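You operate a simulated robot arm through the tools that you are given. There is no shell and no other tool.

You run a simulated robot arm. Do the job below in one go: nothing can be reset, and whatever is moved stays where it is left.

## Task
Measure brush C's bristle height and set the green slider to it.
Fine: use the step gauge, draw its stepped slider back, leave the brush in the gauge's nest.

The check looks at the end state, three seconds after you hand in, the way a careful person would. Anything else that was tipped, shoved, dropped, spilled or broken makes it a failure.

## Robot
A 7-joint arm with a two-finger gripper, fixed in place. Base frame: the origin is at the foot of the arm, x ahead of it, y to its left, z up; the work surface is at about z = 0. Readings come in mm, degrees, newtons and seconds.
With the tool pointing down near the work surface it reaches from about 160 to 380 mm from the base axis. Its first joint turns from -72.0 to 72.0 degrees. Payload 0.6 kg.
The TCP is the grasp point between the finger pads, 22 mm short of the fingertips. In the tool frame z runs along the fingers and y along their closing line. The gripper opens to 92 mm; its body begins 65 mm behind the TCP.
Orientation is that of the tool frame in the base frame, as a unit quaternion [x, y, z, w]. With the fingers straight down and closing along the base's y, the tool's x points along the base's -x, its y along +y and its z along -z.

## Interface
- The arm moves only by the tool play_rows. Its argument "rows" is a list of rows, each a list of 3 entries, a list of its own where there are three numbers: the shift along the tool's x, y, z in mm, then the turn, a rotation vector about the tool's x, y, z in degrees, then the finger opening in mm, from 0 to 92. In form: [[[x, y, z], [wx, wy, wz], fingers], ...]. A call has 1 to 20 rows; each row shifts and turns the commanded pose from where the row before left it, along the tool's axes as they then stand. Each row takes 0.2 s and may step no farther than 50 mm and 8.6 degrees from the row before; otherwise, or with a gripper value out of range, the whole call is refused. Where a pose cannot be reached the arm comes as near as it can. A force on the tool above 70 N (or 10 N above the force at the start of the call, whichever is more), or a blocked arm, ends the call early, and 0.2 s more pass. The fingers move at their own pace (about 59.9 mm/s each) and stop on an object; they squeeze with about 21 N. The grip force told is the motor's: it shows also when the fingers shut on nothing. Time passes only in rows, and 0.2 s behind the last, so rows that do not move let the fingers close. The reply holds the time, the measured pose of the TCP, the force on the tool along the base axes, the opening and the grip force, in the units named above and with some noise, with the torque about the TCP (base axes, N m) and any sound that the robot's microphone picked up.
- Cameras (640 x 400 px; columns grow to the right, rows downward): "scene" is fixed at [48.9, -291.8, 371.5]; the picture's right is [0.70, -0.71, 0.00], its down [-0.61, -0.60, -0.52] and it looks along [0.38, 0.37, -0.85] (base axes); focal length 214 px, centre (320, 200). "wrist" rides on the gripper at [71, 19, -102] in the tool frame; the picture's right is [-0.26, 0.97, 0.00], its down [-0.75, -0.20, -0.62] and it looks along [-0.60, -0.16, 0.78] (tool axes); focal length 280 px, centre (320, 200). There is no depth. A picture from a camera that has moved, and an enlarged one, comes with that camera's place and axes in the base frame and with its lens.
- grab_frame(camera): a new picture of that camera. No time passes.
- close_up(camera, box): a new picture of the part [left, top, right, bottom] of that camera's present view, enlarged. No time passes.
- sign_off(): hands the job in; it is judged then, once.

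Places have to be worked out from the pictures, the camera data and where the tool is seen. Open the gripper and draw the arm clear of the work before you hand the job in, unless the task says otherwise.

The tools are called as a command line: name --argument value ..., lists and objects as JSON in quotes. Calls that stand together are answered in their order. play_rows: Moves the arm, as the interface text tells. Its arguments: {"type":"object","properties":{"rows":{"type":"array"}},"required":["rows"]} The other tools are called the same way: grab_frame (camera) takes a picture; close_up (camera, box) takes an enlarged picture of a part of a camera's view; sign_off () hands the job in.

At the start:

```text
time_s: 0.0
tcp_pos: [201.1, -32.5, 313.1]
tcp_rot: [-0.001, 1.0, 0.0, 0.0]
contact_force: [-1.1, 0.8, 0.0]
moment: [0.0, -0.01, 0.01]
opening: 92.1
finger_force: 0.0
```

scene: 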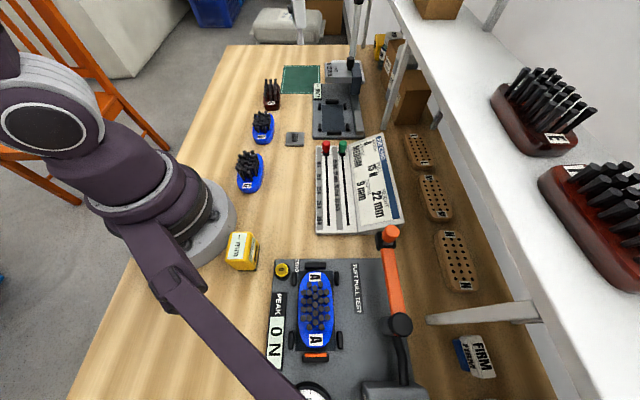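
wrist: 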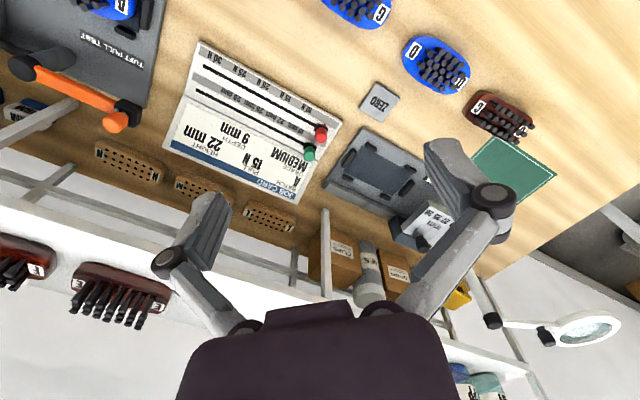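

I'll begin by looking closely at the scene: the gauge, the job card with sliders, and the brushes.

close_up --camera "scene" --box '[220, 40, 420, 165]'

close_up --camera "scene" --box '[300, 130, 420, 240]'

close_up --camera "wrist" --box '[320, 60, 560, 260]'

close_up --camera "wrist" --box '[150, 30, 360, 210]'

```text
3.20 times, centred on (320, 102) of scene
camera zoom: at [48.9, -291.8, 371.5], right [0.7, -0.71, 0.0], down [-0.61, -0.6, -0.52], along [0.38, 0.37, -0.85], focal length 686 px, centre (320, 512)
```

zoom: 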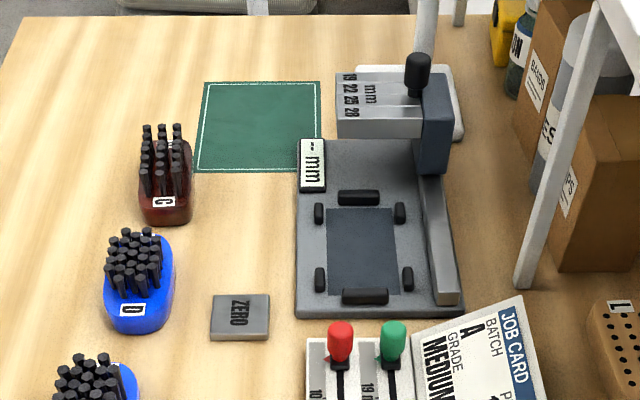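

```text
3.64 times, centred on (360, 185) of scene
camera zoom: at [48.9, -291.8, 371.5], right [0.7, -0.71, 0.0], down [-0.61, -0.6, -0.52], along [0.38, 0.37, -0.85], focal length 780 px, centre (174, 254)
```

zoom: 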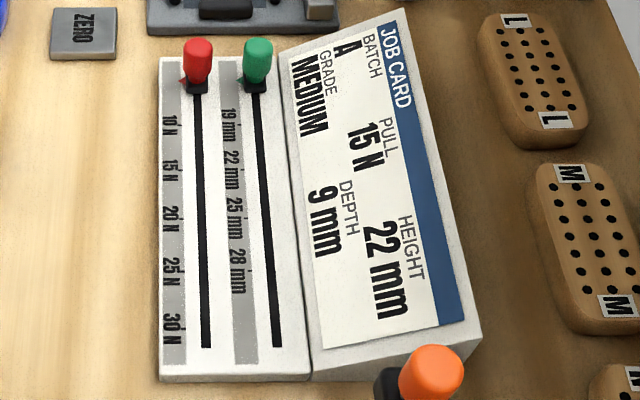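

```text
2.00 times, centred on (440, 160) of wrist
camera zoom: at [129.3, -13.3, 413.6], right [0.26, 0.97, 0.0], down [0.75, -0.2, 0.62], along [0.6, -0.16, -0.78], focal length 561 px, centre (80, 280)
```

zoom: 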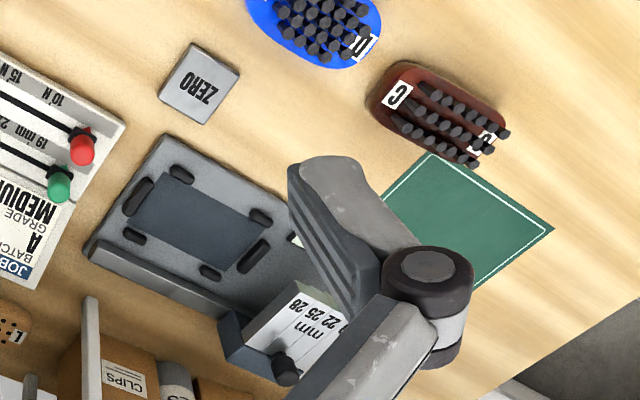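

```text
2.22 times, centred on (255, 120) of wrist
camera zoom: at [129.3, -13.3, 413.6], right [0.26, 0.97, 0.0], down [0.75, -0.2, 0.62], along [0.6, -0.16, -0.78], focal length 623 px, centre (464, 378)
```

zoom: 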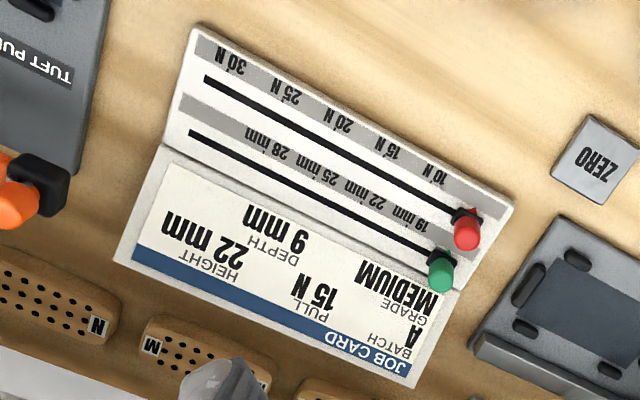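

The step gauge sits beyond the job card, roughly around (410, 18) with its long axis about 45° to the base. Brush C is near (355, 200). I'll shift the arm slowly sideways and forward at height to get a better wrist view of both.

play_rows --rows '[[[-10, 10, 0], [0, 0, 0], 92], [[-10, 10, 0], [0, 0, 0], 92], [[-10, 10, 0], [0, 0, 0], 92], [[-10, 10, 0], [0, 0, 0], 92]]'

grab_frame --camera "wrist"

grab_frame --camera "scene"

```text
time_s: 1.0
tcp_pos: [241.0, 6.2, 312.5]
tcp_rot: [-0.001, 1.0, 0.0, -0.001]
contact_force: [0.5, 0.4, 1.2]
moment: [-0.01, 0.01, 0.0]
opening: 92.1
finger_force: 0.0
```

```text
taken
camera wrist: at [169.9, 25.9, 413.8], right [0.26, 0.97, 0.0], down [0.75, -0.2, 0.63], along [0.6, -0.16, -0.78], focal length 280 px, centre (320, 200)
```

wrist: 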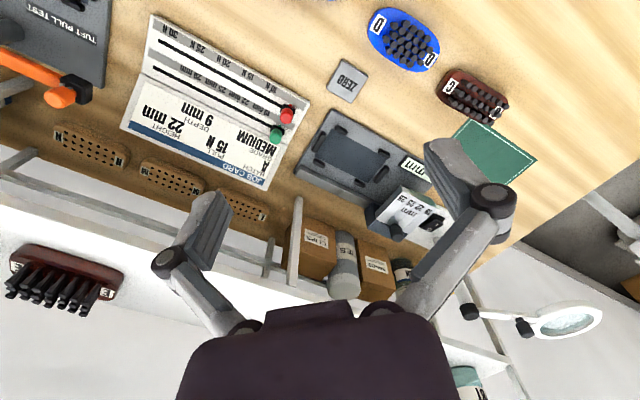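

```text
taken
```

scene: 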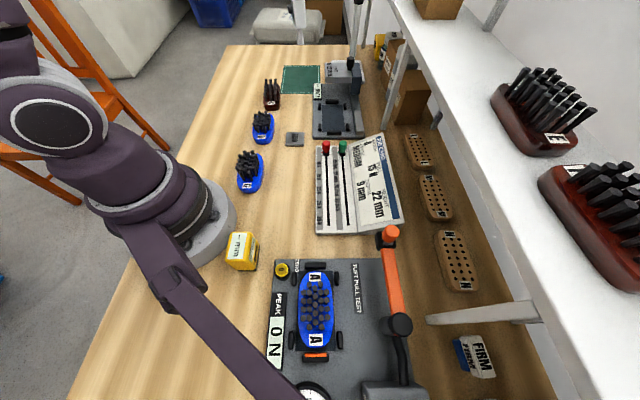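

C appears to be around (353, 201) and the nest around (408, 18), both a bit over 400 mm from the base axis. I'll take enlargements to read the gauge's layout, steps and the slider board.

close_up --camera "wrist" --box '[280, 90, 440, 250]'

close_up --camera "wrist" --box '[400, 50, 560, 150]'

close_up --camera "scene" --box '[300, 45, 380, 145]'

close_up --camera "scene" --box '[240, 60, 320, 150]'

```text
2.50 times, centred on (360, 170) of wrist
camera zoom: at [169.9, 25.9, 413.8], right [0.26, 0.97, 0.0], down [0.75, -0.2, 0.63], along [0.6, -0.16, -0.78], focal length 701 px, centre (220, 275)
```

zoom: 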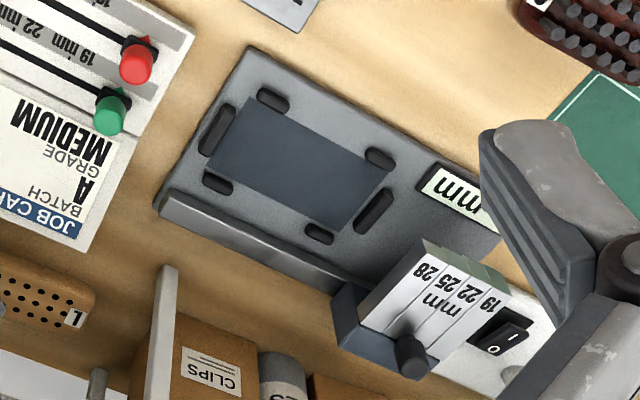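

```text
4.00 times, centred on (480, 100) of wrist
camera zoom: at [169.9, 25.9, 413.8], right [0.26, 0.97, 0.0], down [0.75, -0.2, 0.63], along [0.6, -0.16, -0.78], focal length 1122 px, centre (-320, 600)
```

zoom: 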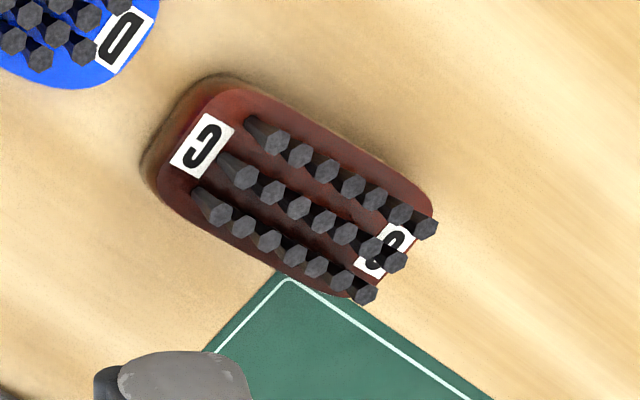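

```text
4.00 times, centred on (340, 95) of scene
camera zoom: at [48.9, -291.8, 371.5], right [0.7, -0.71, 0.0], down [-0.61, -0.6, -0.52], along [0.38, 0.37, -0.85], focal length 858 px, centre (240, 620)
```

zoom: 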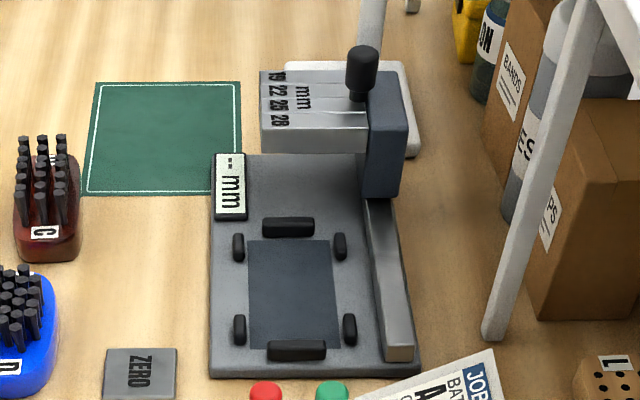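

```text
4.44 times, centred on (280, 105) of scene
camera zoom: at [48.9, -291.8, 371.5], right [0.7, -0.71, 0.0], down [-0.61, -0.6, -0.52], along [0.38, 0.37, -0.85], focal length 953 px, centre (498, 622)
```

zoom: 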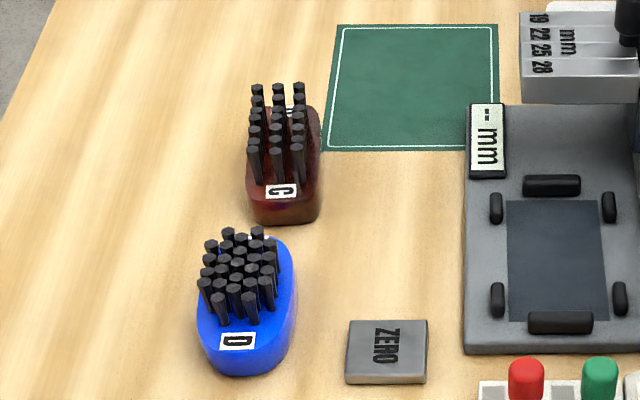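

The gauge's stepped slider knob triangulates to about (521, 63, 88), which is far out, and the nest and C are just beyond straight-down reach, so I'll need to lean the tool. I'll turn the tool by 45° to line up with the gauge and brush C, staying high, and look again.

play_rows --rows '[[[0, 12, 5], [0, 0, 0], 92], [[0, 12, 5], [0, 0, 0], 92], [[0, 12, 5], [0, 0, 0], 92], [[0, 12, 5], [0, 0, 0], 92], [[0, 12, 5], [0, 0, 0], 92], [[0, 0, 0], [0, 0, -7.5], 92], [[0, 0, 0], [0, 0, -7.5], 92], [[0, 0, 0], [0, 0, -7.5], 92], [[0, 0, 0], [0, 0, -7.5], 92], [[0, 0, 0], [0, 0, -7.5], 92], [[0, 0, 0], [0, 0, -7.5], 92], [[0, 0, 0], [0, 0, 0], 92]]'

grab_frame --camera "wrist"

grab_frame --camera "scene"

```text
time_s: 3.6
tcp_pos: [240.1, 69.5, 287.6]
tcp_rot: [-0.384, 0.924, 0.0, -0.001]
contact_force: [-0.3, -0.8, 0.2]
moment: [0.02, 0.0, 0.02]
opening: 91.9
finger_force: 0.1
```

```text
taken
camera wrist: at [176.5, 30.9, 388.3], right [-0.5, 0.87, 0.0], down [0.68, 0.39, 0.63], along [0.54, 0.31, -0.78], focal length 280 px, centre (320, 200)
```

wrist: 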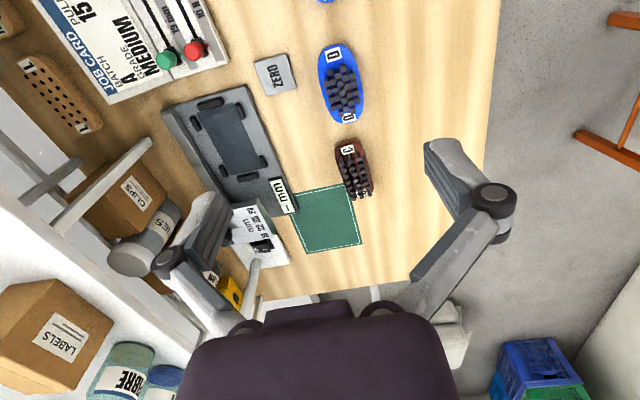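

```text
taken
```

scene: 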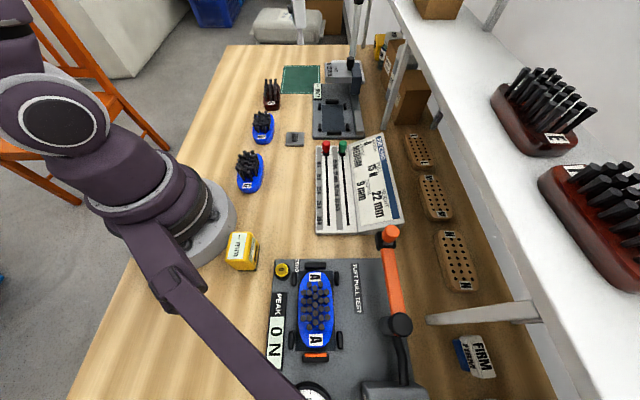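

Now the wrist camera is aligned with the gauge. I'll enlarge the gauge, brush C and the slider board from this view for exact measurement.

close_up --camera "wrist" --box '[150, 75, 310, 275]'

close_up --camera "wrist" --box '[310, 120, 390, 210]'

close_up --camera "wrist" --box '[190, 190, 310, 290]'

```text
2.00 times, centred on (230, 175) of wrist
camera zoom: at [176.5, 30.9, 388.3], right [-0.5, 0.87, 0.0], down [0.68, 0.39, 0.63], along [0.54, 0.31, -0.78], focal length 561 px, centre (500, 250)
```

zoom: 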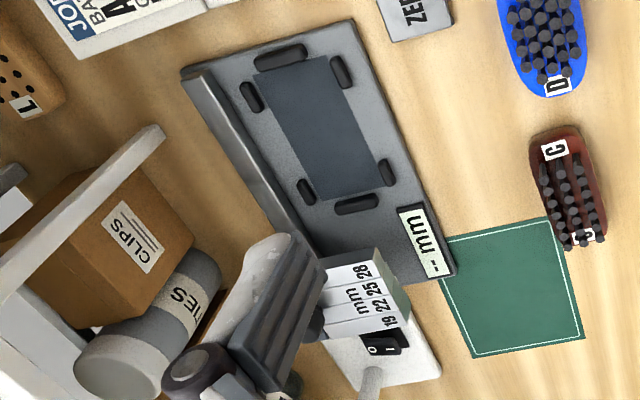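

```text
4.44 times, centred on (350, 165) of wrist
camera zoom: at [176.5, 30.9, 388.3], right [-0.5, 0.87, 0.0], down [0.68, 0.39, 0.63], along [0.54, 0.31, -0.78], focal length 1246 px, centre (187, 356)
```

zoom: 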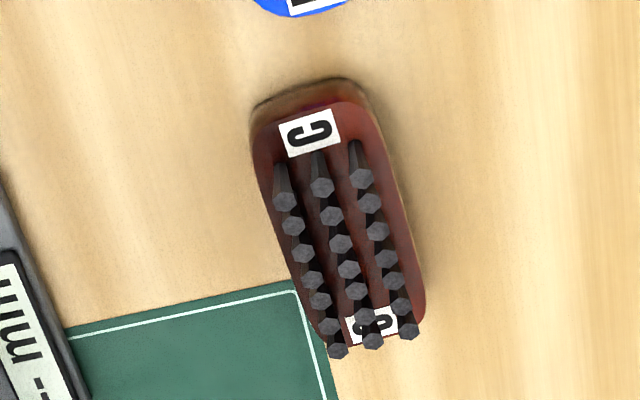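

```text
4.00 times, centred on (250, 240) of wrist
camera zoom: at [176.5, 30.9, 388.3], right [-0.5, 0.87, 0.0], down [0.68, 0.39, 0.63], along [0.54, 0.31, -0.78], focal length 1122 px, centre (600, 40)
```

zoom: 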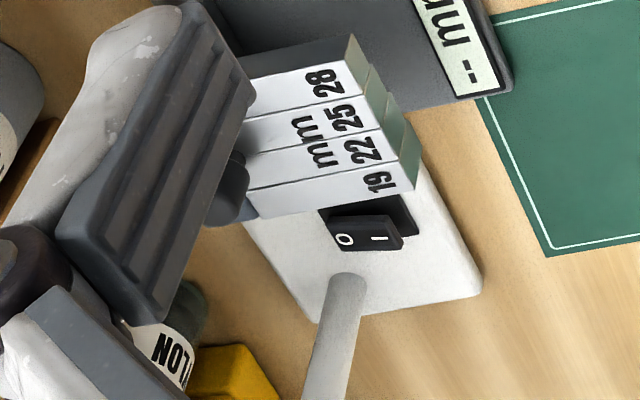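

From triangulation: gauge base corners are about (320, 2), (410, −87) and (482, 161). The nest centre is about (407, 14), and C's centre is about (357, 199), with its long axis near 47°. I'll lean the tool about 25° outward and hover above C to test the reach and get a closer view.

play_rows --rows '[[[0, 0, 0], [0, -6.25, 0], 92], [[0, 0, 0], [0, -6.25, 0], 92], [[0, 0, 0], [0, -6.25, 0], 92], [[0, 0, 0], [0, -6.25, 0], 92], [[-8.35, 0.72, 16.5], [0, 0, 0], 92], [[-8.35, 0.72, 16.5], [0, 0, 0], 92], [[-8.35, 0.72, 16.5], [0, 0, 0], 92], [[-8.35, 0.72, 16.5], [0, 0, 0], 92], [[-8.35, 0.72, 16.5], [0, 0, 0], 92], [[-8.35, 0.72, 16.5], [0, 0, 0], 92], [[0, 0, 0], [0, 0, 0], 92]]'

grab_frame --camera "wrist"

grab_frame --camera "scene"

```text
time_s: 6.0
tcp_pos: [299.5, 132.1, 218.2]
tcp_rot: [-0.373, 0.902, 0.083, 0.2]
contact_force: [0.5, 0.5, 0.2]
moment: [0.01, -0.02, 0.01]
opening: 92.2
finger_force: 0.0
```

```text
taken
camera wrist: at [209.7, 69.9, 281.0], right [-0.51, 0.85, 0.11], down [0.44, 0.15, 0.88], along [0.74, 0.5, -0.45], focal length 280 px, centre (320, 200)
```

wrist: 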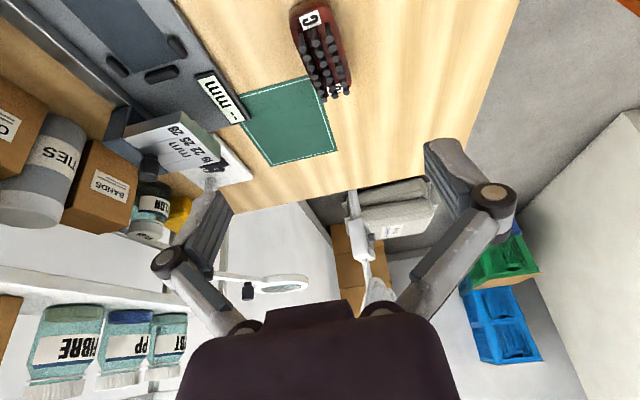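

```text
taken
```

scene: 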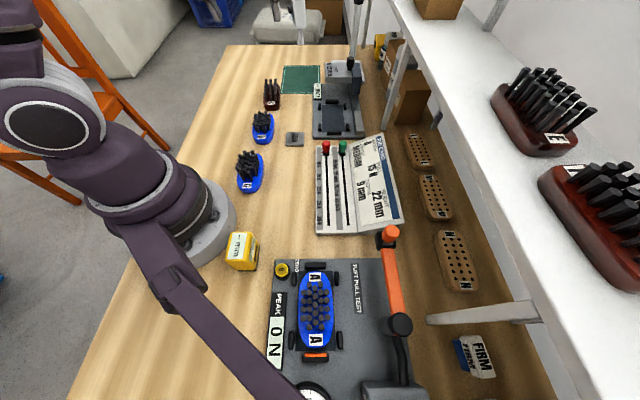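

The arm reached the commanded pose with a 25° lean. I expected the gripper to show near the top of the scene picture, so I'll enlarge that area to check.

close_up --camera "scene" --box '[0, 0, 320, 200]'

close_up --camera "wrist" --box '[80, 0, 360, 200]'

```text
2.00 times, centred on (160, 100) of scene
camera zoom: at [49.0, -291.8, 371.5], right [0.7, -0.71, 0.0], down [-0.61, -0.6, -0.52], along [0.38, 0.37, -0.85], focal length 429 px, centre (640, 400)
```

zoom: 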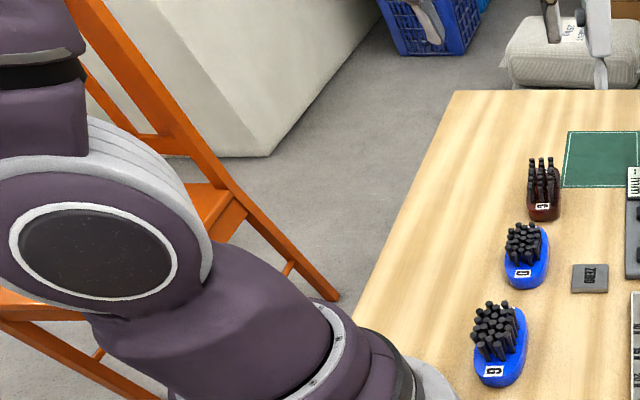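

```text
2.00 times, centred on (220, 100) of wrist
camera zoom: at [209.7, 69.9, 281.0], right [-0.51, 0.85, 0.11], down [0.44, 0.15, 0.88], along [0.74, 0.5, -0.45], focal length 561 px, centre (520, 400)
```

zoom: 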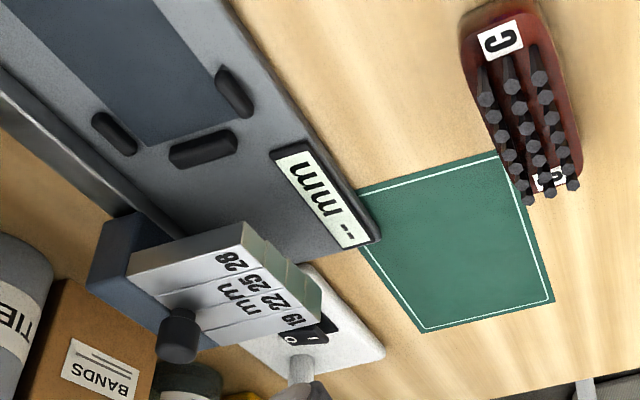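

close_up --camera "scene" --box '[200, 0, 360, 100]'

```text
4.00 times, centred on (280, 50) of scene
camera zoom: at [49.0, -291.8, 371.5], right [0.7, -0.71, 0.0], down [-0.61, -0.6, -0.52], along [0.38, 0.37, -0.85], focal length 858 px, centre (480, 800)
```

zoom: 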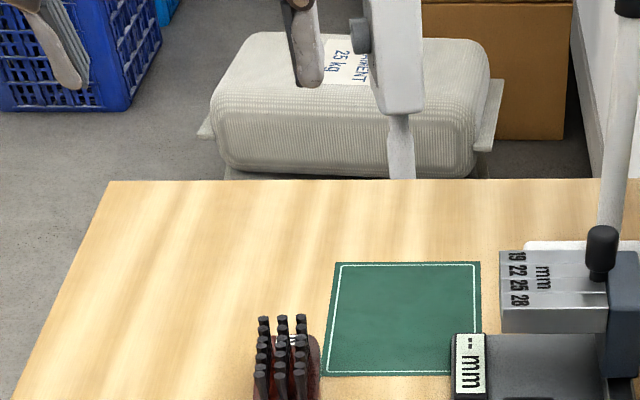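

The fingers are visible in the scene picture about where expected. I'll enlarge the stepped slider and brush C further from this view for precise placement.

close_up --camera "wrist" --box '[100, 80, 260, 200]'

close_up --camera "scene" --box '[315, 40, 375, 100]'

close_up --camera "wrist" --box '[280, 0, 370, 110]'

```text
3.33 times, centred on (180, 140) of wrist
camera zoom: at [209.7, 69.9, 281.0], right [-0.51, 0.85, 0.11], down [0.44, 0.15, 0.88], along [0.74, 0.5, -0.45], focal length 935 px, centre (787, 400)
```

zoom: 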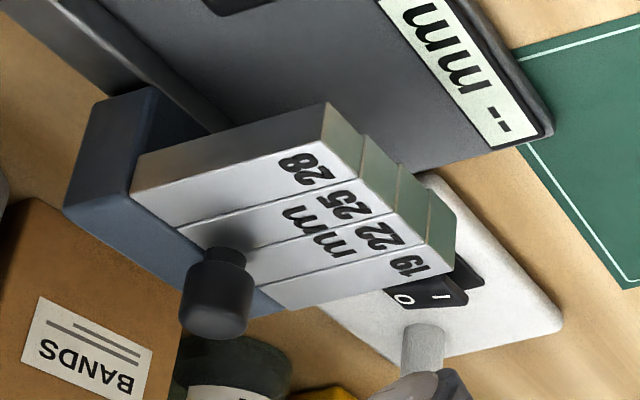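

```text
6.67 times, centred on (345, 70) of scene
camera zoom: at [49.0, -291.8, 371.5], right [0.7, -0.71, 0.0], down [-0.61, -0.6, -0.52], along [0.38, 0.37, -0.85], focal length 1430 px, centre (153, 1067)
```

zoom: 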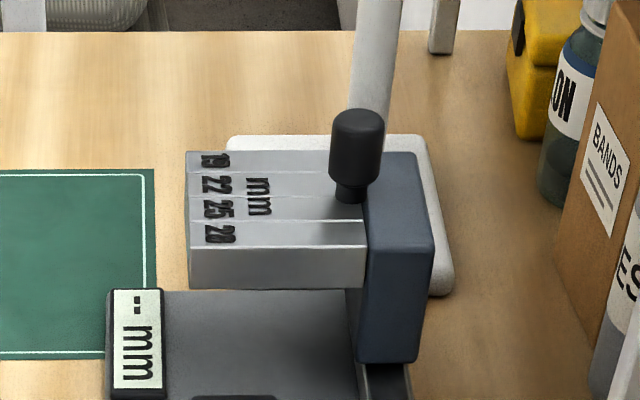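

```text
3.64 times, centred on (325, 55) of wrist
camera zoom: at [209.7, 69.9, 281.0], right [-0.51, 0.85, 0.11], down [0.44, 0.15, 0.88], along [0.74, 0.5, -0.45], focal length 1020 px, centre (302, 727)
```

zoom: 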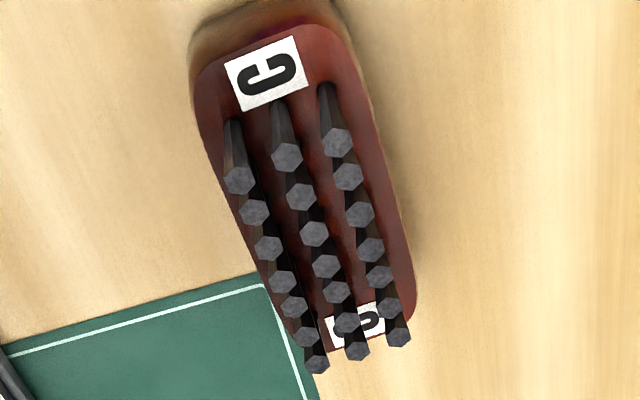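

C's labels triangulate consistently, giving centre (355.8, 197.5), yaw 49.3° and a handle top at about 20 mm. The gauge's front step underside is at z≈58. I'll yaw the tool 4.3° to match the brush and hover above C.

play_rows --rows '[[[0, 0, 0], [-1.82, 0, -3.89], 92], [[-2.15, 0, 14], [0, 0, 0], 92], [[-2.15, 0, 14], [0, 0, 0], 92], [[-2.15, 0, 14], [0, 0, 0], 92], [[-2.15, 0, 14], [0, 0, 0], 92], [[-2.15, 0, 14], [0, 0, 0], 92], [[-2.15, 0, 14], [0, 0, 0], 92], [[-2.15, 0, 14], [0, 0, 0], 92], [[-2.15, 0, 14], [0, 0, 0], 92], [[-2.15, 0, 14], [0, 0, 0], 92], [[-2.15, 0, 14], [0, 0, 0], 92], [[0, 0, 0], [0, 0, 0], 92]]'

grab_frame --camera "wrist"

close_up --camera "scene" --box '[200, 0, 360, 130]'

```text
time_s: 8.6
tcp_pos: [349.6, 190.4, 101.3]
tcp_rot: [-0.407, 0.887, 0.09, 0.197]
contact_force: [0.1, 0.4, -0.3]
moment: [0.0, 0.0, -0.05]
opening: 91.8
finger_force: 0.1
```

```text
taken
camera wrist: at [265.4, 122.0, 162.8], right [-0.58, 0.81, 0.11], down [0.43, 0.18, 0.88], along [0.7, 0.56, -0.45], focal length 280 px, centre (320, 200)
```

wrist: 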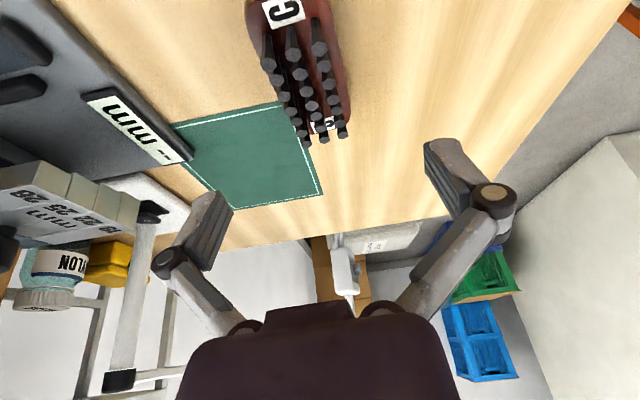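

```text
3.08 times, centred on (280, 65) of scene
camera zoom: at [49.0, -291.8, 371.5], right [0.7, -0.71, 0.0], down [-0.61, -0.6, -0.52], along [0.38, 0.37, -0.85], focal length 660 px, centre (443, 615)
```

zoom: 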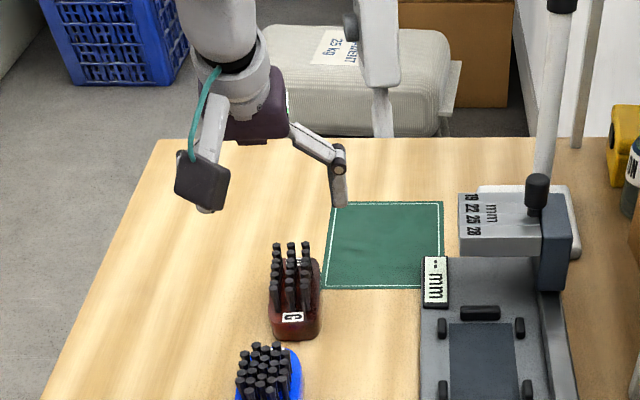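

The fresh close view gives C's centre as (356.4, 197.7), in line with my hover point to within a millimetre sideways. I'll go down partway beside the bristles, then check clearance to the camera housing over brush D.

play_rows --rows '[[[2.92, 0, 6.69], [0, 0, 0], 92], [[2.92, 0, 6.69], [0, 0, 0], 92], [[2.92, 0, 6.69], [0, 0, 0], 92], [[2.92, 0, 6.69], [0, 0, 0], 92], [[2.92, 0, 6.69], [0, 0, 0], 92], [[2.92, 0, 6.69], [0, 0, 0], 92], [[0, 0, 0], [0, 0, 0], 92]]'

close_up --camera "scene" --box '[200, 20, 340, 150]'

grab_frame --camera "wrist"

```text
time_s: 10.2
tcp_pos: [349.6, 194.5, 56.8]
tcp_rot: [-0.408, 0.887, 0.09, 0.197]
contact_force: [-0.6, 0.0, -0.2]
moment: [0.01, -0.04, 0.0]
opening: 91.9
finger_force: 0.1
```

```text
3.08 times, centred on (270, 85) of scene
camera zoom: at [48.9, -291.8, 371.5], right [0.7, -0.71, 0.0], down [-0.61, -0.6, -0.52], along [0.38, 0.37, -0.85], focal length 660 px, centre (474, 554)
```

zoom: 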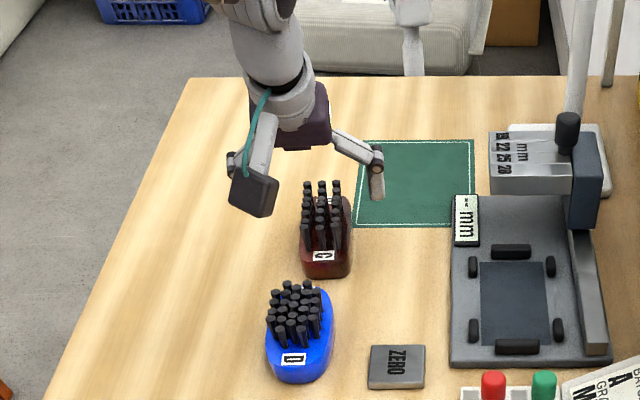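

```text
taken
camera wrist: at [266.0, 123.1, 118.0], right [-0.58, 0.81, 0.11], down [0.43, 0.18, 0.89], along [0.7, 0.56, -0.45], focal length 280 px, centre (320, 200)
```

wrist: 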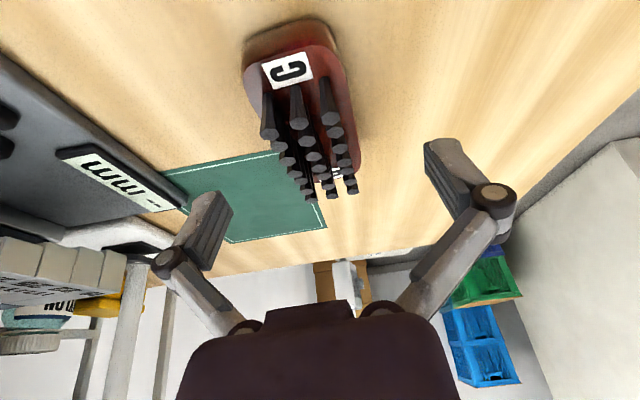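

The fingers straddle C with good side clearance, and the camera housing is about 50 mm above D's bristles. I'll lower to TCP z≈28 (tips about 4 mm above the table) and look before closing.

play_rows --rows '[[[2.92, 0, 6.69], [0, 0, 0], 92], [[2.92, 0, 6.69], [0, 0, 0], 92], [[2.92, 0, 6.69], [0, 0, 0], 92], [[2.2, 0, 5.1], [0, 0, 0], 92], [[0, 0, 0], [0, 0, 0], 92]]'

close_up --camera "scene" --box '[210, 40, 330, 150]'

grab_frame --camera "wrist"

```text
time_s: 11.4
tcp_pos: [351.0, 192.2, 29.1]
tcp_rot: [-0.407, 0.887, 0.09, 0.198]
contact_force: [0.2, 0.3, -1.1]
moment: [-0.04, 0.02, 0.02]
opening: 92.0
finger_force: 0.0
```

```text
3.64 times, centred on (270, 95) of scene
camera zoom: at [48.9, -291.8, 371.5], right [0.7, -0.71, 0.0], down [-0.61, -0.6, -0.52], along [0.38, 0.37, -0.85], focal length 780 px, centre (502, 582)
```

zoom: 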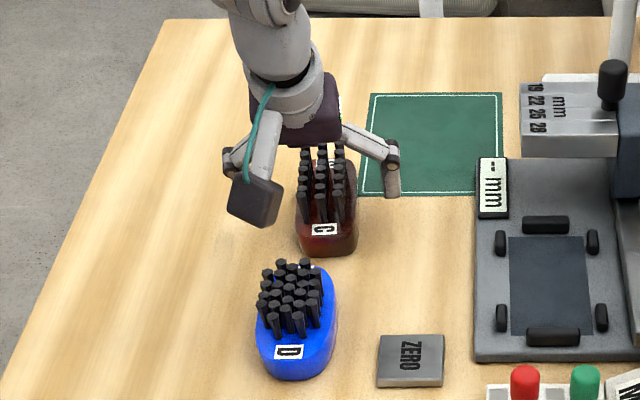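

```text
taken
camera wrist: at [266.5, 123.5, 90.9], right [-0.58, 0.81, 0.11], down [0.43, 0.18, 0.88], along [0.7, 0.56, -0.45], focal length 280 px, centre (320, 200)
```

wrist: 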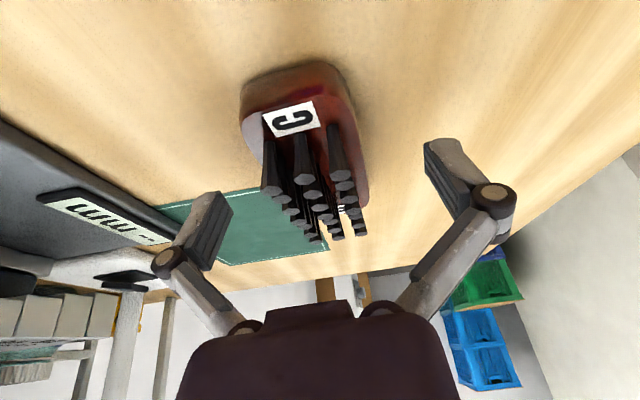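

TCP is at (351, 192.4, 28.6) with the brush handle between the fingertips. I'll close gently on the handle now.

play_rows --rows '[[[0, 0, 0], [0, 0, 0], 70], [[0, 0, 0], [0, 0, 0], 55], [[0, 0, 0], [0, 0, 0], 40], [[0, 0, 0], [0, 0, 0], 25], [[0, 0, 0], [0, 0, 0], 25], [[0, 0, 0], [0, 0, 0], 25]]'

grab_frame --camera "wrist"

close_up --camera "scene" --box '[210, 40, 330, 150]'

```text
time_s: 12.8
tcp_pos: [351.1, 193.2, 28.4]
tcp_rot: [-0.407, 0.888, 0.09, 0.197]
contact_force: [-0.9, -1.0, 3.5]
moment: [-0.03, -0.04, 0.0]
opening: 45.5
finger_force: 20.9
```

```text
taken
camera wrist: at [266.6, 123.5, 91.1], right [-0.58, 0.81, 0.11], down [0.43, 0.18, 0.89], along [0.7, 0.56, -0.45], focal length 280 px, centre (320, 200)
```

wrist: 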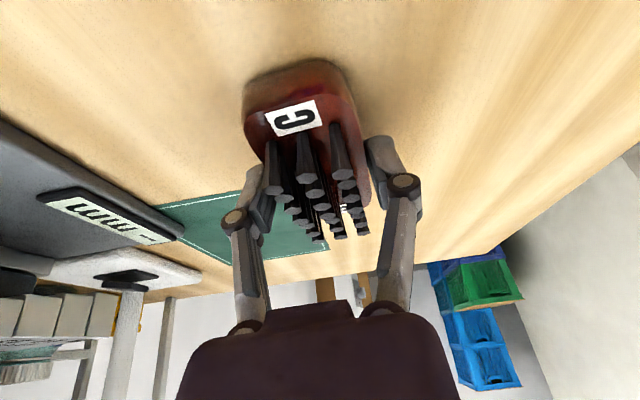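

```text
3.64 times, centred on (270, 95) of scene
camera zoom: at [48.9, -291.8, 371.5], right [0.7, -0.71, 0.0], down [-0.61, -0.6, -0.52], along [0.38, 0.37, -0.85], focal length 780 px, centre (502, 582)
```

zoom: 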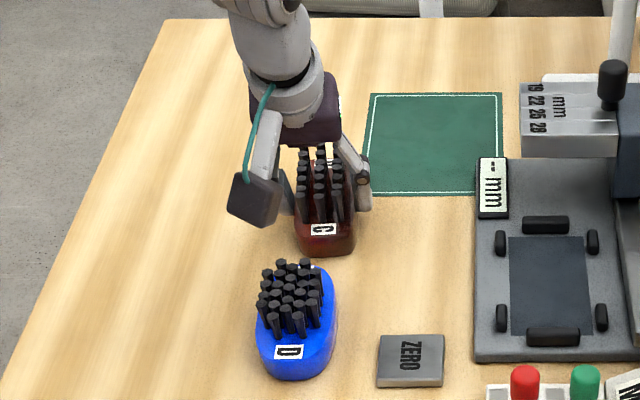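

The handle is gripped (width 45.5 mm, 21 N), and the brush centre is about 6 mm ahead of the TCP along its axis. I'll lift straight up about 80 mm.

play_rows --rows '[[[-2.1, 0, -4.5], [0, 0, 0], 25], [[-2.1, 0, -4.5], [0, 0, 0], 25], [[-4.23, 0, -9.05], [0, 0, 0], 25], [[-4.23, 0, -9.05], [0, 0, 0], 25], [[-4.23, 0, -9.05], [0, 0, 0], 25], [[-4.23, 0, -9.05], [0, 0, 0], 25], [[-4.23, 0, -9.05], [0, 0, 0], 25], [[-4.23, 0, -9.05], [0, 0, 0], 25], [[-4.23, 0, -9.05], [0, 0, 0], 25], [[0, 0, 0], [0, 0, 0], 25]]'

grab_frame --camera "wrist"

close_up --camera "scene" --box '[210, 0, 370, 130]'

```text
time_s: 15.0
tcp_pos: [350.6, 194.2, 109.3]
tcp_rot: [-0.407, 0.887, 0.091, 0.197]
contact_force: [0.3, -0.2, -1.3]
moment: [0.0, 0.03, -0.01]
opening: 45.4
finger_force: 20.7
```

```text
taken
camera wrist: at [266.2, 124.3, 170.6], right [-0.58, 0.81, 0.11], down [0.43, 0.18, 0.89], along [0.7, 0.56, -0.45], focal length 280 px, centre (320, 200)
```

wrist: 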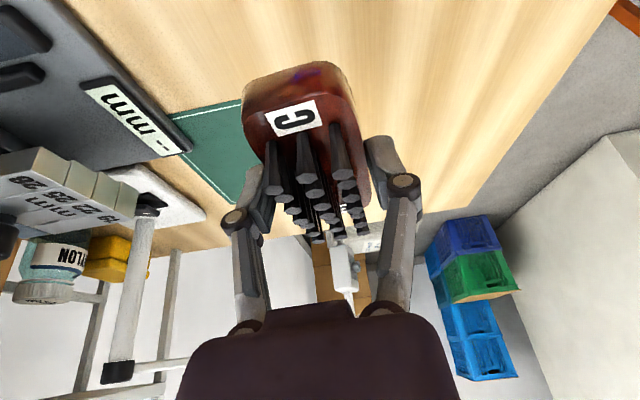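

```text
3.08 times, centred on (290, 65) of scene
camera zoom: at [48.9, -291.8, 371.5], right [0.7, -0.71, 0.0], down [-0.61, -0.6, -0.52], along [0.38, 0.37, -0.85], focal length 660 px, centre (412, 615)
```

zoom: 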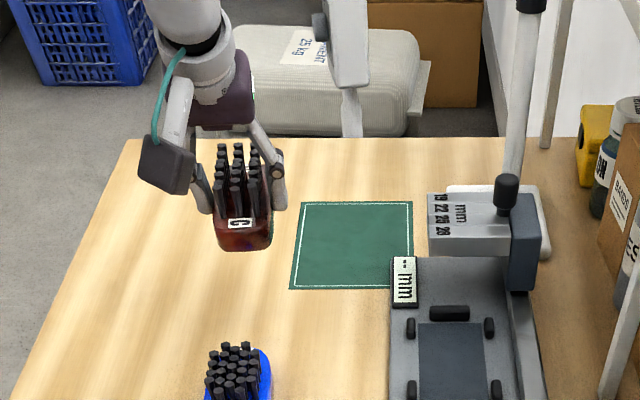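

The brush hangs level with no slip. I'll move back along the gauge's long direction first and turn the yaw to 45°, then go across to above the nest, keeping the brush bottom above the slider's height.

play_rows --rows '[[[10.34, 0.96, -4.83], [0, 0, 0], 25], [[10.34, 0.96, -4.83], [0, 0, 0], 25], [[10.34, 0.96, -4.83], [0, 0, 0], 25], [[10.34, 0.96, -4.83], [0, 0, 0], 25], [[10.34, 0.96, -4.83], [0, 0, 0], 25], [[10.34, 0.96, -4.83], [0, 0, 0], 25], [[10.34, 0.96, -4.83], [0, 0, 0], 25], [[10.34, 0.96, -4.83], [0, 0, 0], 25], [[0, 0, 0], [0.89, 0, 1.9], 25], [[0, 0, 0], [0.89, 0, 1.9], 25], [[0, 0, 0], [0, 0, 0], 25]]'

grab_frame --camera "wrist"

```text
time_s: 17.4
tcp_pos: [286.3, 128.0, 110.0]
tcp_rot: [-0.374, 0.902, 0.083, 0.2]
contact_force: [0.0, 0.0, -1.4]
moment: [-0.02, 0.0, 0.0]
opening: 45.3
finger_force: 20.8
```

```text
taken
camera wrist: at [195.8, 66.0, 171.3], right [-0.52, 0.85, 0.11], down [0.44, 0.15, 0.88], along [0.73, 0.51, -0.45], focal length 280 px, centre (320, 200)
```

wrist: 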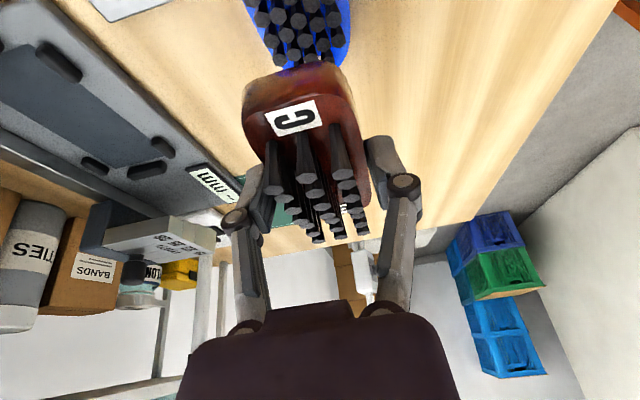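

TCP is at (285, 128.6, 109) with yaw 45°. Now I'll translate sideways along the gauge's cross direction to above the nest.

play_rows --rows '[[[0.13, -14, -0.06], [0, 0, 0], 25], [[0.13, -14, -0.06], [0, 0, 0], 25], [[0.13, -14, -0.06], [0, 0, 0], 25], [[0.13, -14, -0.06], [0, 0, 0], 25], [[0.13, -14, -0.06], [0, 0, 0], 25], [[0.13, -14, -0.06], [0, 0, 0], 25], [[0.13, -14, -0.06], [0, 0, 0], 25], [[0.13, -14, -0.06], [0, 0, 0], 25], [[0.13, -14, -0.06], [0, 0, 0], 25], [[0.13, -14, -0.06], [0, 0, 0], 25], [[0.13, -14, -0.06], [0, 0, 0], 25], [[0.13, -14, -0.06], [0, 0, 0], 25], [[0, 0, 0], [0, 0, 0], 25]]'

grab_frame --camera "wrist"

close_up --camera "scene" --box '[260, 20, 420, 150]'

```text
time_s: 20.2
tcp_pos: [404.1, 8.6, 109.4]
tcp_rot: [-0.375, 0.901, 0.083, 0.201]
contact_force: [0.0, -0.5, -0.7]
moment: [0.03, 0.02, 0.01]
opening: 45.7
finger_force: 21.1
```

```text
taken
camera wrist: at [314.6, -53.8, 171.4], right [-0.52, 0.85, 0.11], down [0.44, 0.15, 0.88], along [0.73, 0.51, -0.45], focal length 280 px, centre (320, 200)
```

wrist: 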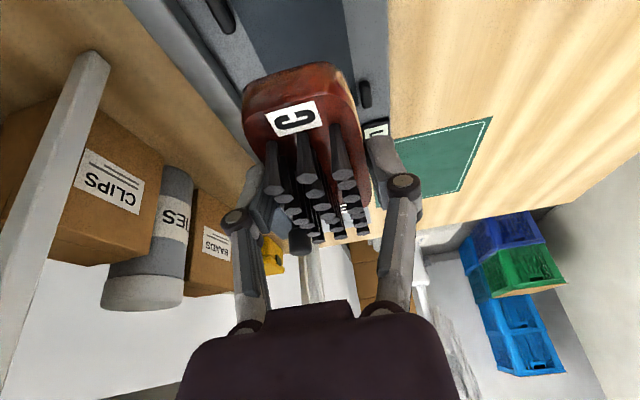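

```text
3.08 times, centred on (340, 85) of scene
camera zoom: at [48.9, -291.8, 371.5], right [0.7, -0.71, 0.0], down [-0.61, -0.6, -0.52], along [0.38, 0.37, -0.85], focal length 660 px, centre (258, 554)
```

zoom: 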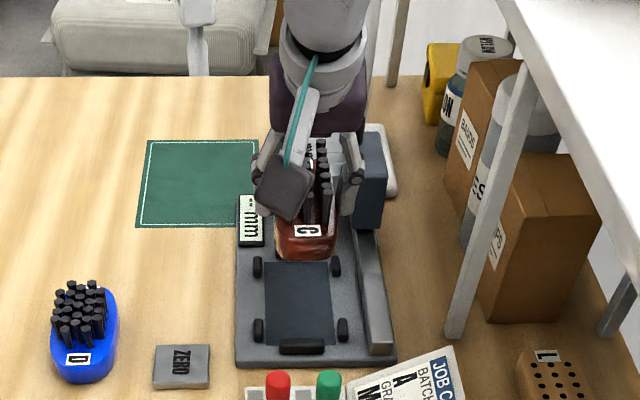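

At the hover, TCP is (403.9, 8.8, 109), which puts the brush centre at about (408.4, 13.4) against a nest centre of (407.7, 13.4). I'll lower to about z = 47 and check alignment with the pads.

play_rows --rows '[[[3.38, 0, 7.25], [0, 0, 0], 25], [[3.38, 0, 7.25], [0, 0, 0], 25], [[3.38, 0, 7.25], [0, 0, 0], 25], [[3.38, 0, 7.25], [0, 0, 0], 25], [[3.38, 0, 7.25], [0, 0, 0], 25], [[3.38, 0, 7.25], [0, 0, 0], 25], [[3.38, 0, 7.25], [0, 0, 0], 25], [[2.6, 0, 5.6], [0, 0, 0], 25], [[0, 0, 0], [0, 0, 0], 25]]'

grab_frame --camera "wrist"

close_up --camera "scene" --box '[290, 50, 390, 150]'

```text
time_s: 22.2
tcp_pos: [404.2, 8.8, 48.4]
tcp_rot: [-0.374, 0.902, 0.083, 0.2]
contact_force: [0.4, 0.0, -0.1]
moment: [-0.01, -0.02, 0.03]
opening: 45.3
finger_force: 21.1
```

```text
taken
camera wrist: at [313.6, -53.6, 110.1], right [-0.52, 0.85, 0.11], down [0.44, 0.15, 0.88], along [0.73, 0.51, -0.45], focal length 280 px, centre (320, 200)
```

wrist: 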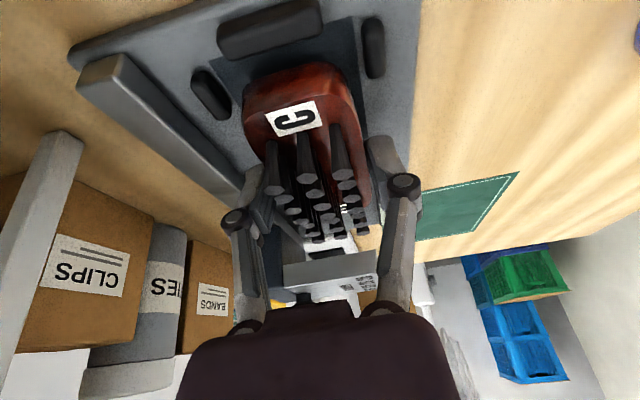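

```text
4.00 times, centred on (340, 100) of scene
camera zoom: at [48.9, -291.8, 371.5], right [0.7, -0.71, 0.0], down [-0.61, -0.6, -0.52], along [0.38, 0.37, -0.85], focal length 858 px, centre (240, 600)
```

zoom: 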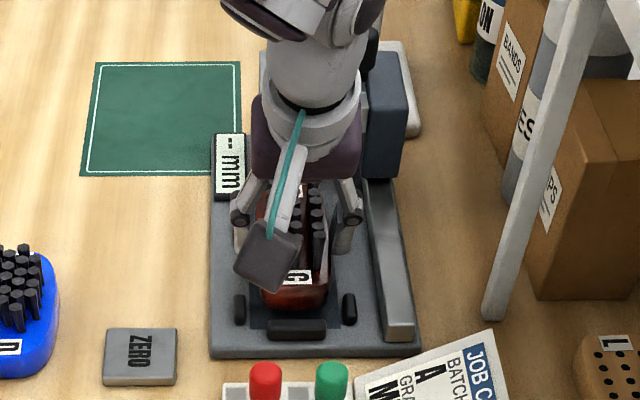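

Pads are clear of the fingers and the sideways alignment looks centred. The brush sits about 2 mm too far along the gauge (near gap ≈7 mm, far gap ≈2 mm), so I'll shift back 2 mm and lower the first 6 mm.

play_rows --rows '[[[2.0, 0, -0.93], [0, 0, 0], 25], [[0.845, 0, 1.81], [0, 0, 0], 25], [[0.845, 0, 1.81], [0, 0, 0], 25], [[0.845, 0, 1.81], [0, 0, 0], 25], [[0, 0, 0], [0, 0, 0], 25]]'

close_up --camera "wrist" --box '[170, 0, 430, 160]'

close_up --camera "scene" --box '[300, 80, 370, 145]'

```text
time_s: 23.4
tcp_pos: [402.0, 7.0, 42.6]
tcp_rot: [-0.374, 0.902, 0.083, 0.199]
contact_force: [-0.1, 1.1, -0.4]
moment: [0.03, 0.0, -0.01]
opening: 45.6
finger_force: 21.0
```

```text
2.46 times, centred on (300, 80) of wrist
camera zoom: at [312.4, -54.6, 104.6], right [-0.52, 0.85, 0.11], down [0.44, 0.15, 0.89], along [0.73, 0.51, -0.45], focal length 690 px, centre (369, 495)
```

zoom: 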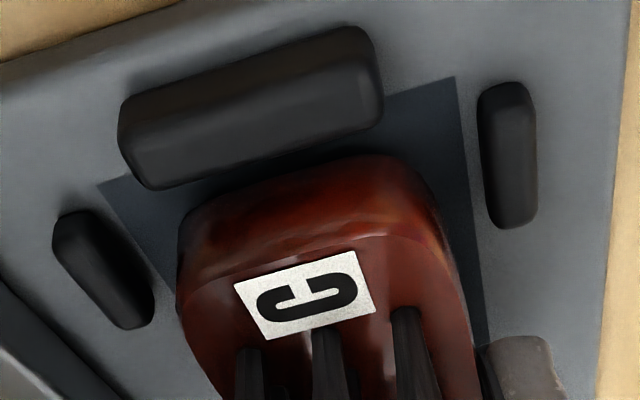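

```text
6.15 times, centred on (335, 112) of scene
camera zoom: at [48.9, -291.8, 371.5], right [0.7, -0.71, 0.0], down [-0.61, -0.6, -0.52], along [0.38, 0.37, -0.85], focal length 1320 px, centre (228, 738)
```

zoom: 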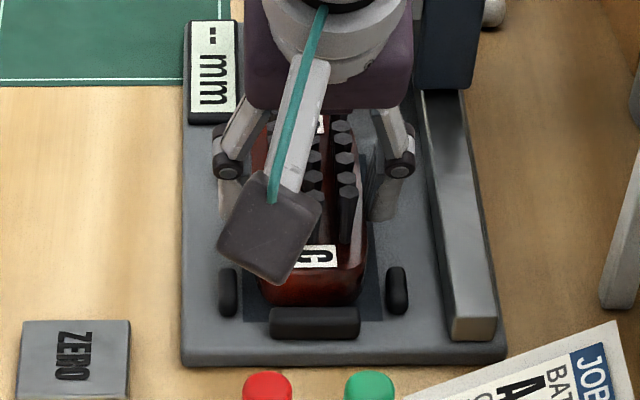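

The brush sits between all pads with small gaps. I'll continue down in 1 mm steps until contact shows.

play_rows --rows '[[[0.42, 0, 0.906], [0, 0, 0], 25], [[0.42, 0, 0.906], [0, 0, 0], 25], [[0.42, 0, 0.906], [0, 0, 0], 25], [[0, 0, 0], [0, 0, 0], 25]]'

close_up --camera "wrist" --box '[170, 0, 430, 160]'

```text
time_s: 24.4
tcp_pos: [401.5, 8.7, 38.5]
tcp_rot: [-0.374, 0.902, 0.083, 0.2]
contact_force: [-0.1, -0.2, -1.3]
moment: [-0.01, 0.0, 0.0]
opening: 45.6
finger_force: 21.5
```

```text
2.46 times, centred on (300, 80) of wrist
camera zoom: at [312.4, -54.0, 101.3], right [-0.52, 0.85, 0.11], down [0.44, 0.15, 0.88], along [0.73, 0.51, -0.45], focal length 690 px, centre (369, 495)
```

zoom: 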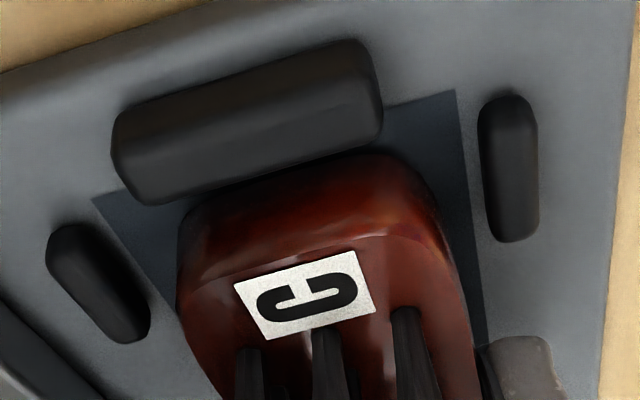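

No contact yet at TCP z≈38.9 (brush bottom about 10 mm). I'll keep going down in small steps.

play_rows --rows '[[[0.42, 0, 0.906], [0, 0, 0], 25], [[0.42, 0, 0.906], [0, 0, 0], 25], [[0, 0, 0], [0, 0, 0], 25]]'

close_up --camera "scene" --box '[300, 80, 370, 145]'

```text
time_s: 25.2
tcp_pos: [403.8, 8.4, 37.9]
tcp_rot: [-0.375, 0.901, 0.084, 0.202]
contact_force: [-0.9, 2.3, 17.7]
moment: [0.19, -0.13, 0.05]
opening: 45.7
finger_force: 21.3
```

```text
6.15 times, centred on (335, 112) of scene
camera zoom: at [48.9, -291.8, 371.5], right [0.7, -0.71, 0.0], down [-0.61, -0.6, -0.53], along [0.38, 0.37, -0.85], focal length 1320 px, centre (228, 738)
```

zoom: 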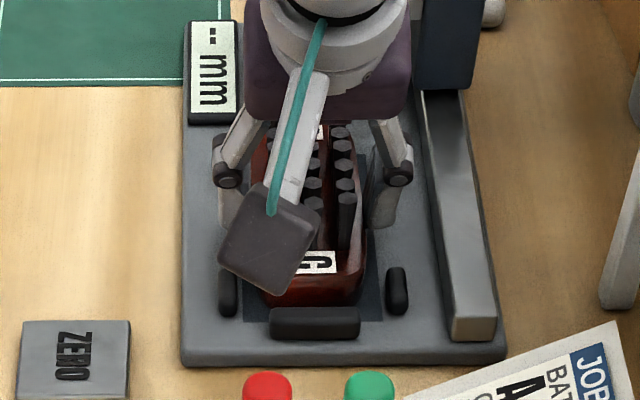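

Contact at 17.7 N puts the brush flat on the nest floor. I'll ease up 0.8 mm, then open the fingers only to 60 mm so as not to touch the rail.

play_rows --rows '[[[-0.35, 0, -0.75], [0, 0, 0], 25], [[0, 0, 0], [0, 0, 0], 48], [[0, 0, 0], [0, 0, 0], 54], [[0, 0, 0], [0, 0, 0], 60], [[0, 0, 0], [0, 0, 0], 60]]'

grab_frame --camera "wrist"

close_up --camera "scene" --box '[300, 80, 370, 145]'

```text
time_s: 26.4
tcp_pos: [402.0, 7.9, 38.8]
tcp_rot: [-0.375, 0.901, 0.083, 0.2]
contact_force: [0.8, 0.5, 0.0]
moment: [0.01, 0.0, 0.0]
opening: 59.9
finger_force: 0.0
```

```text
taken
camera wrist: at [312.8, -54.5, 100.5], right [-0.52, 0.85, 0.11], down [0.44, 0.15, 0.88], along [0.73, 0.51, -0.45], focal length 280 px, centre (320, 200)
```

wrist: 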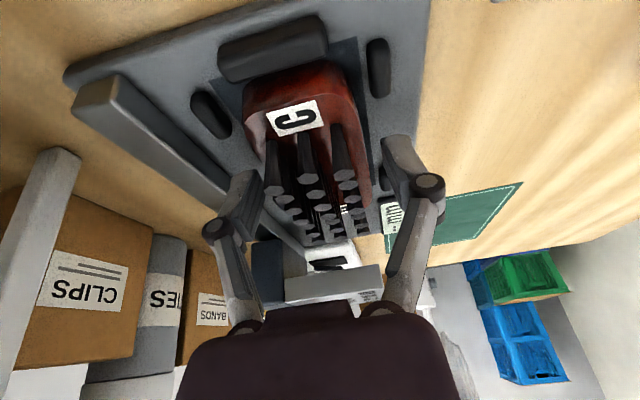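

```text
6.15 times, centred on (335, 112) of scene
camera zoom: at [48.9, -291.8, 371.5], right [0.7, -0.71, 0.0], down [-0.61, -0.6, -0.52], along [0.38, 0.37, -0.85], focal length 1320 px, centre (228, 738)
```

zoom: 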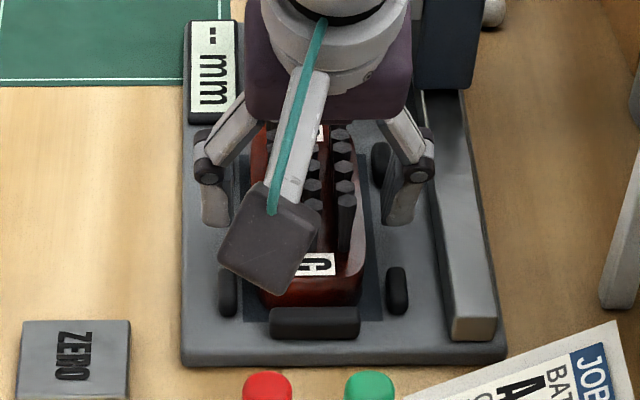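

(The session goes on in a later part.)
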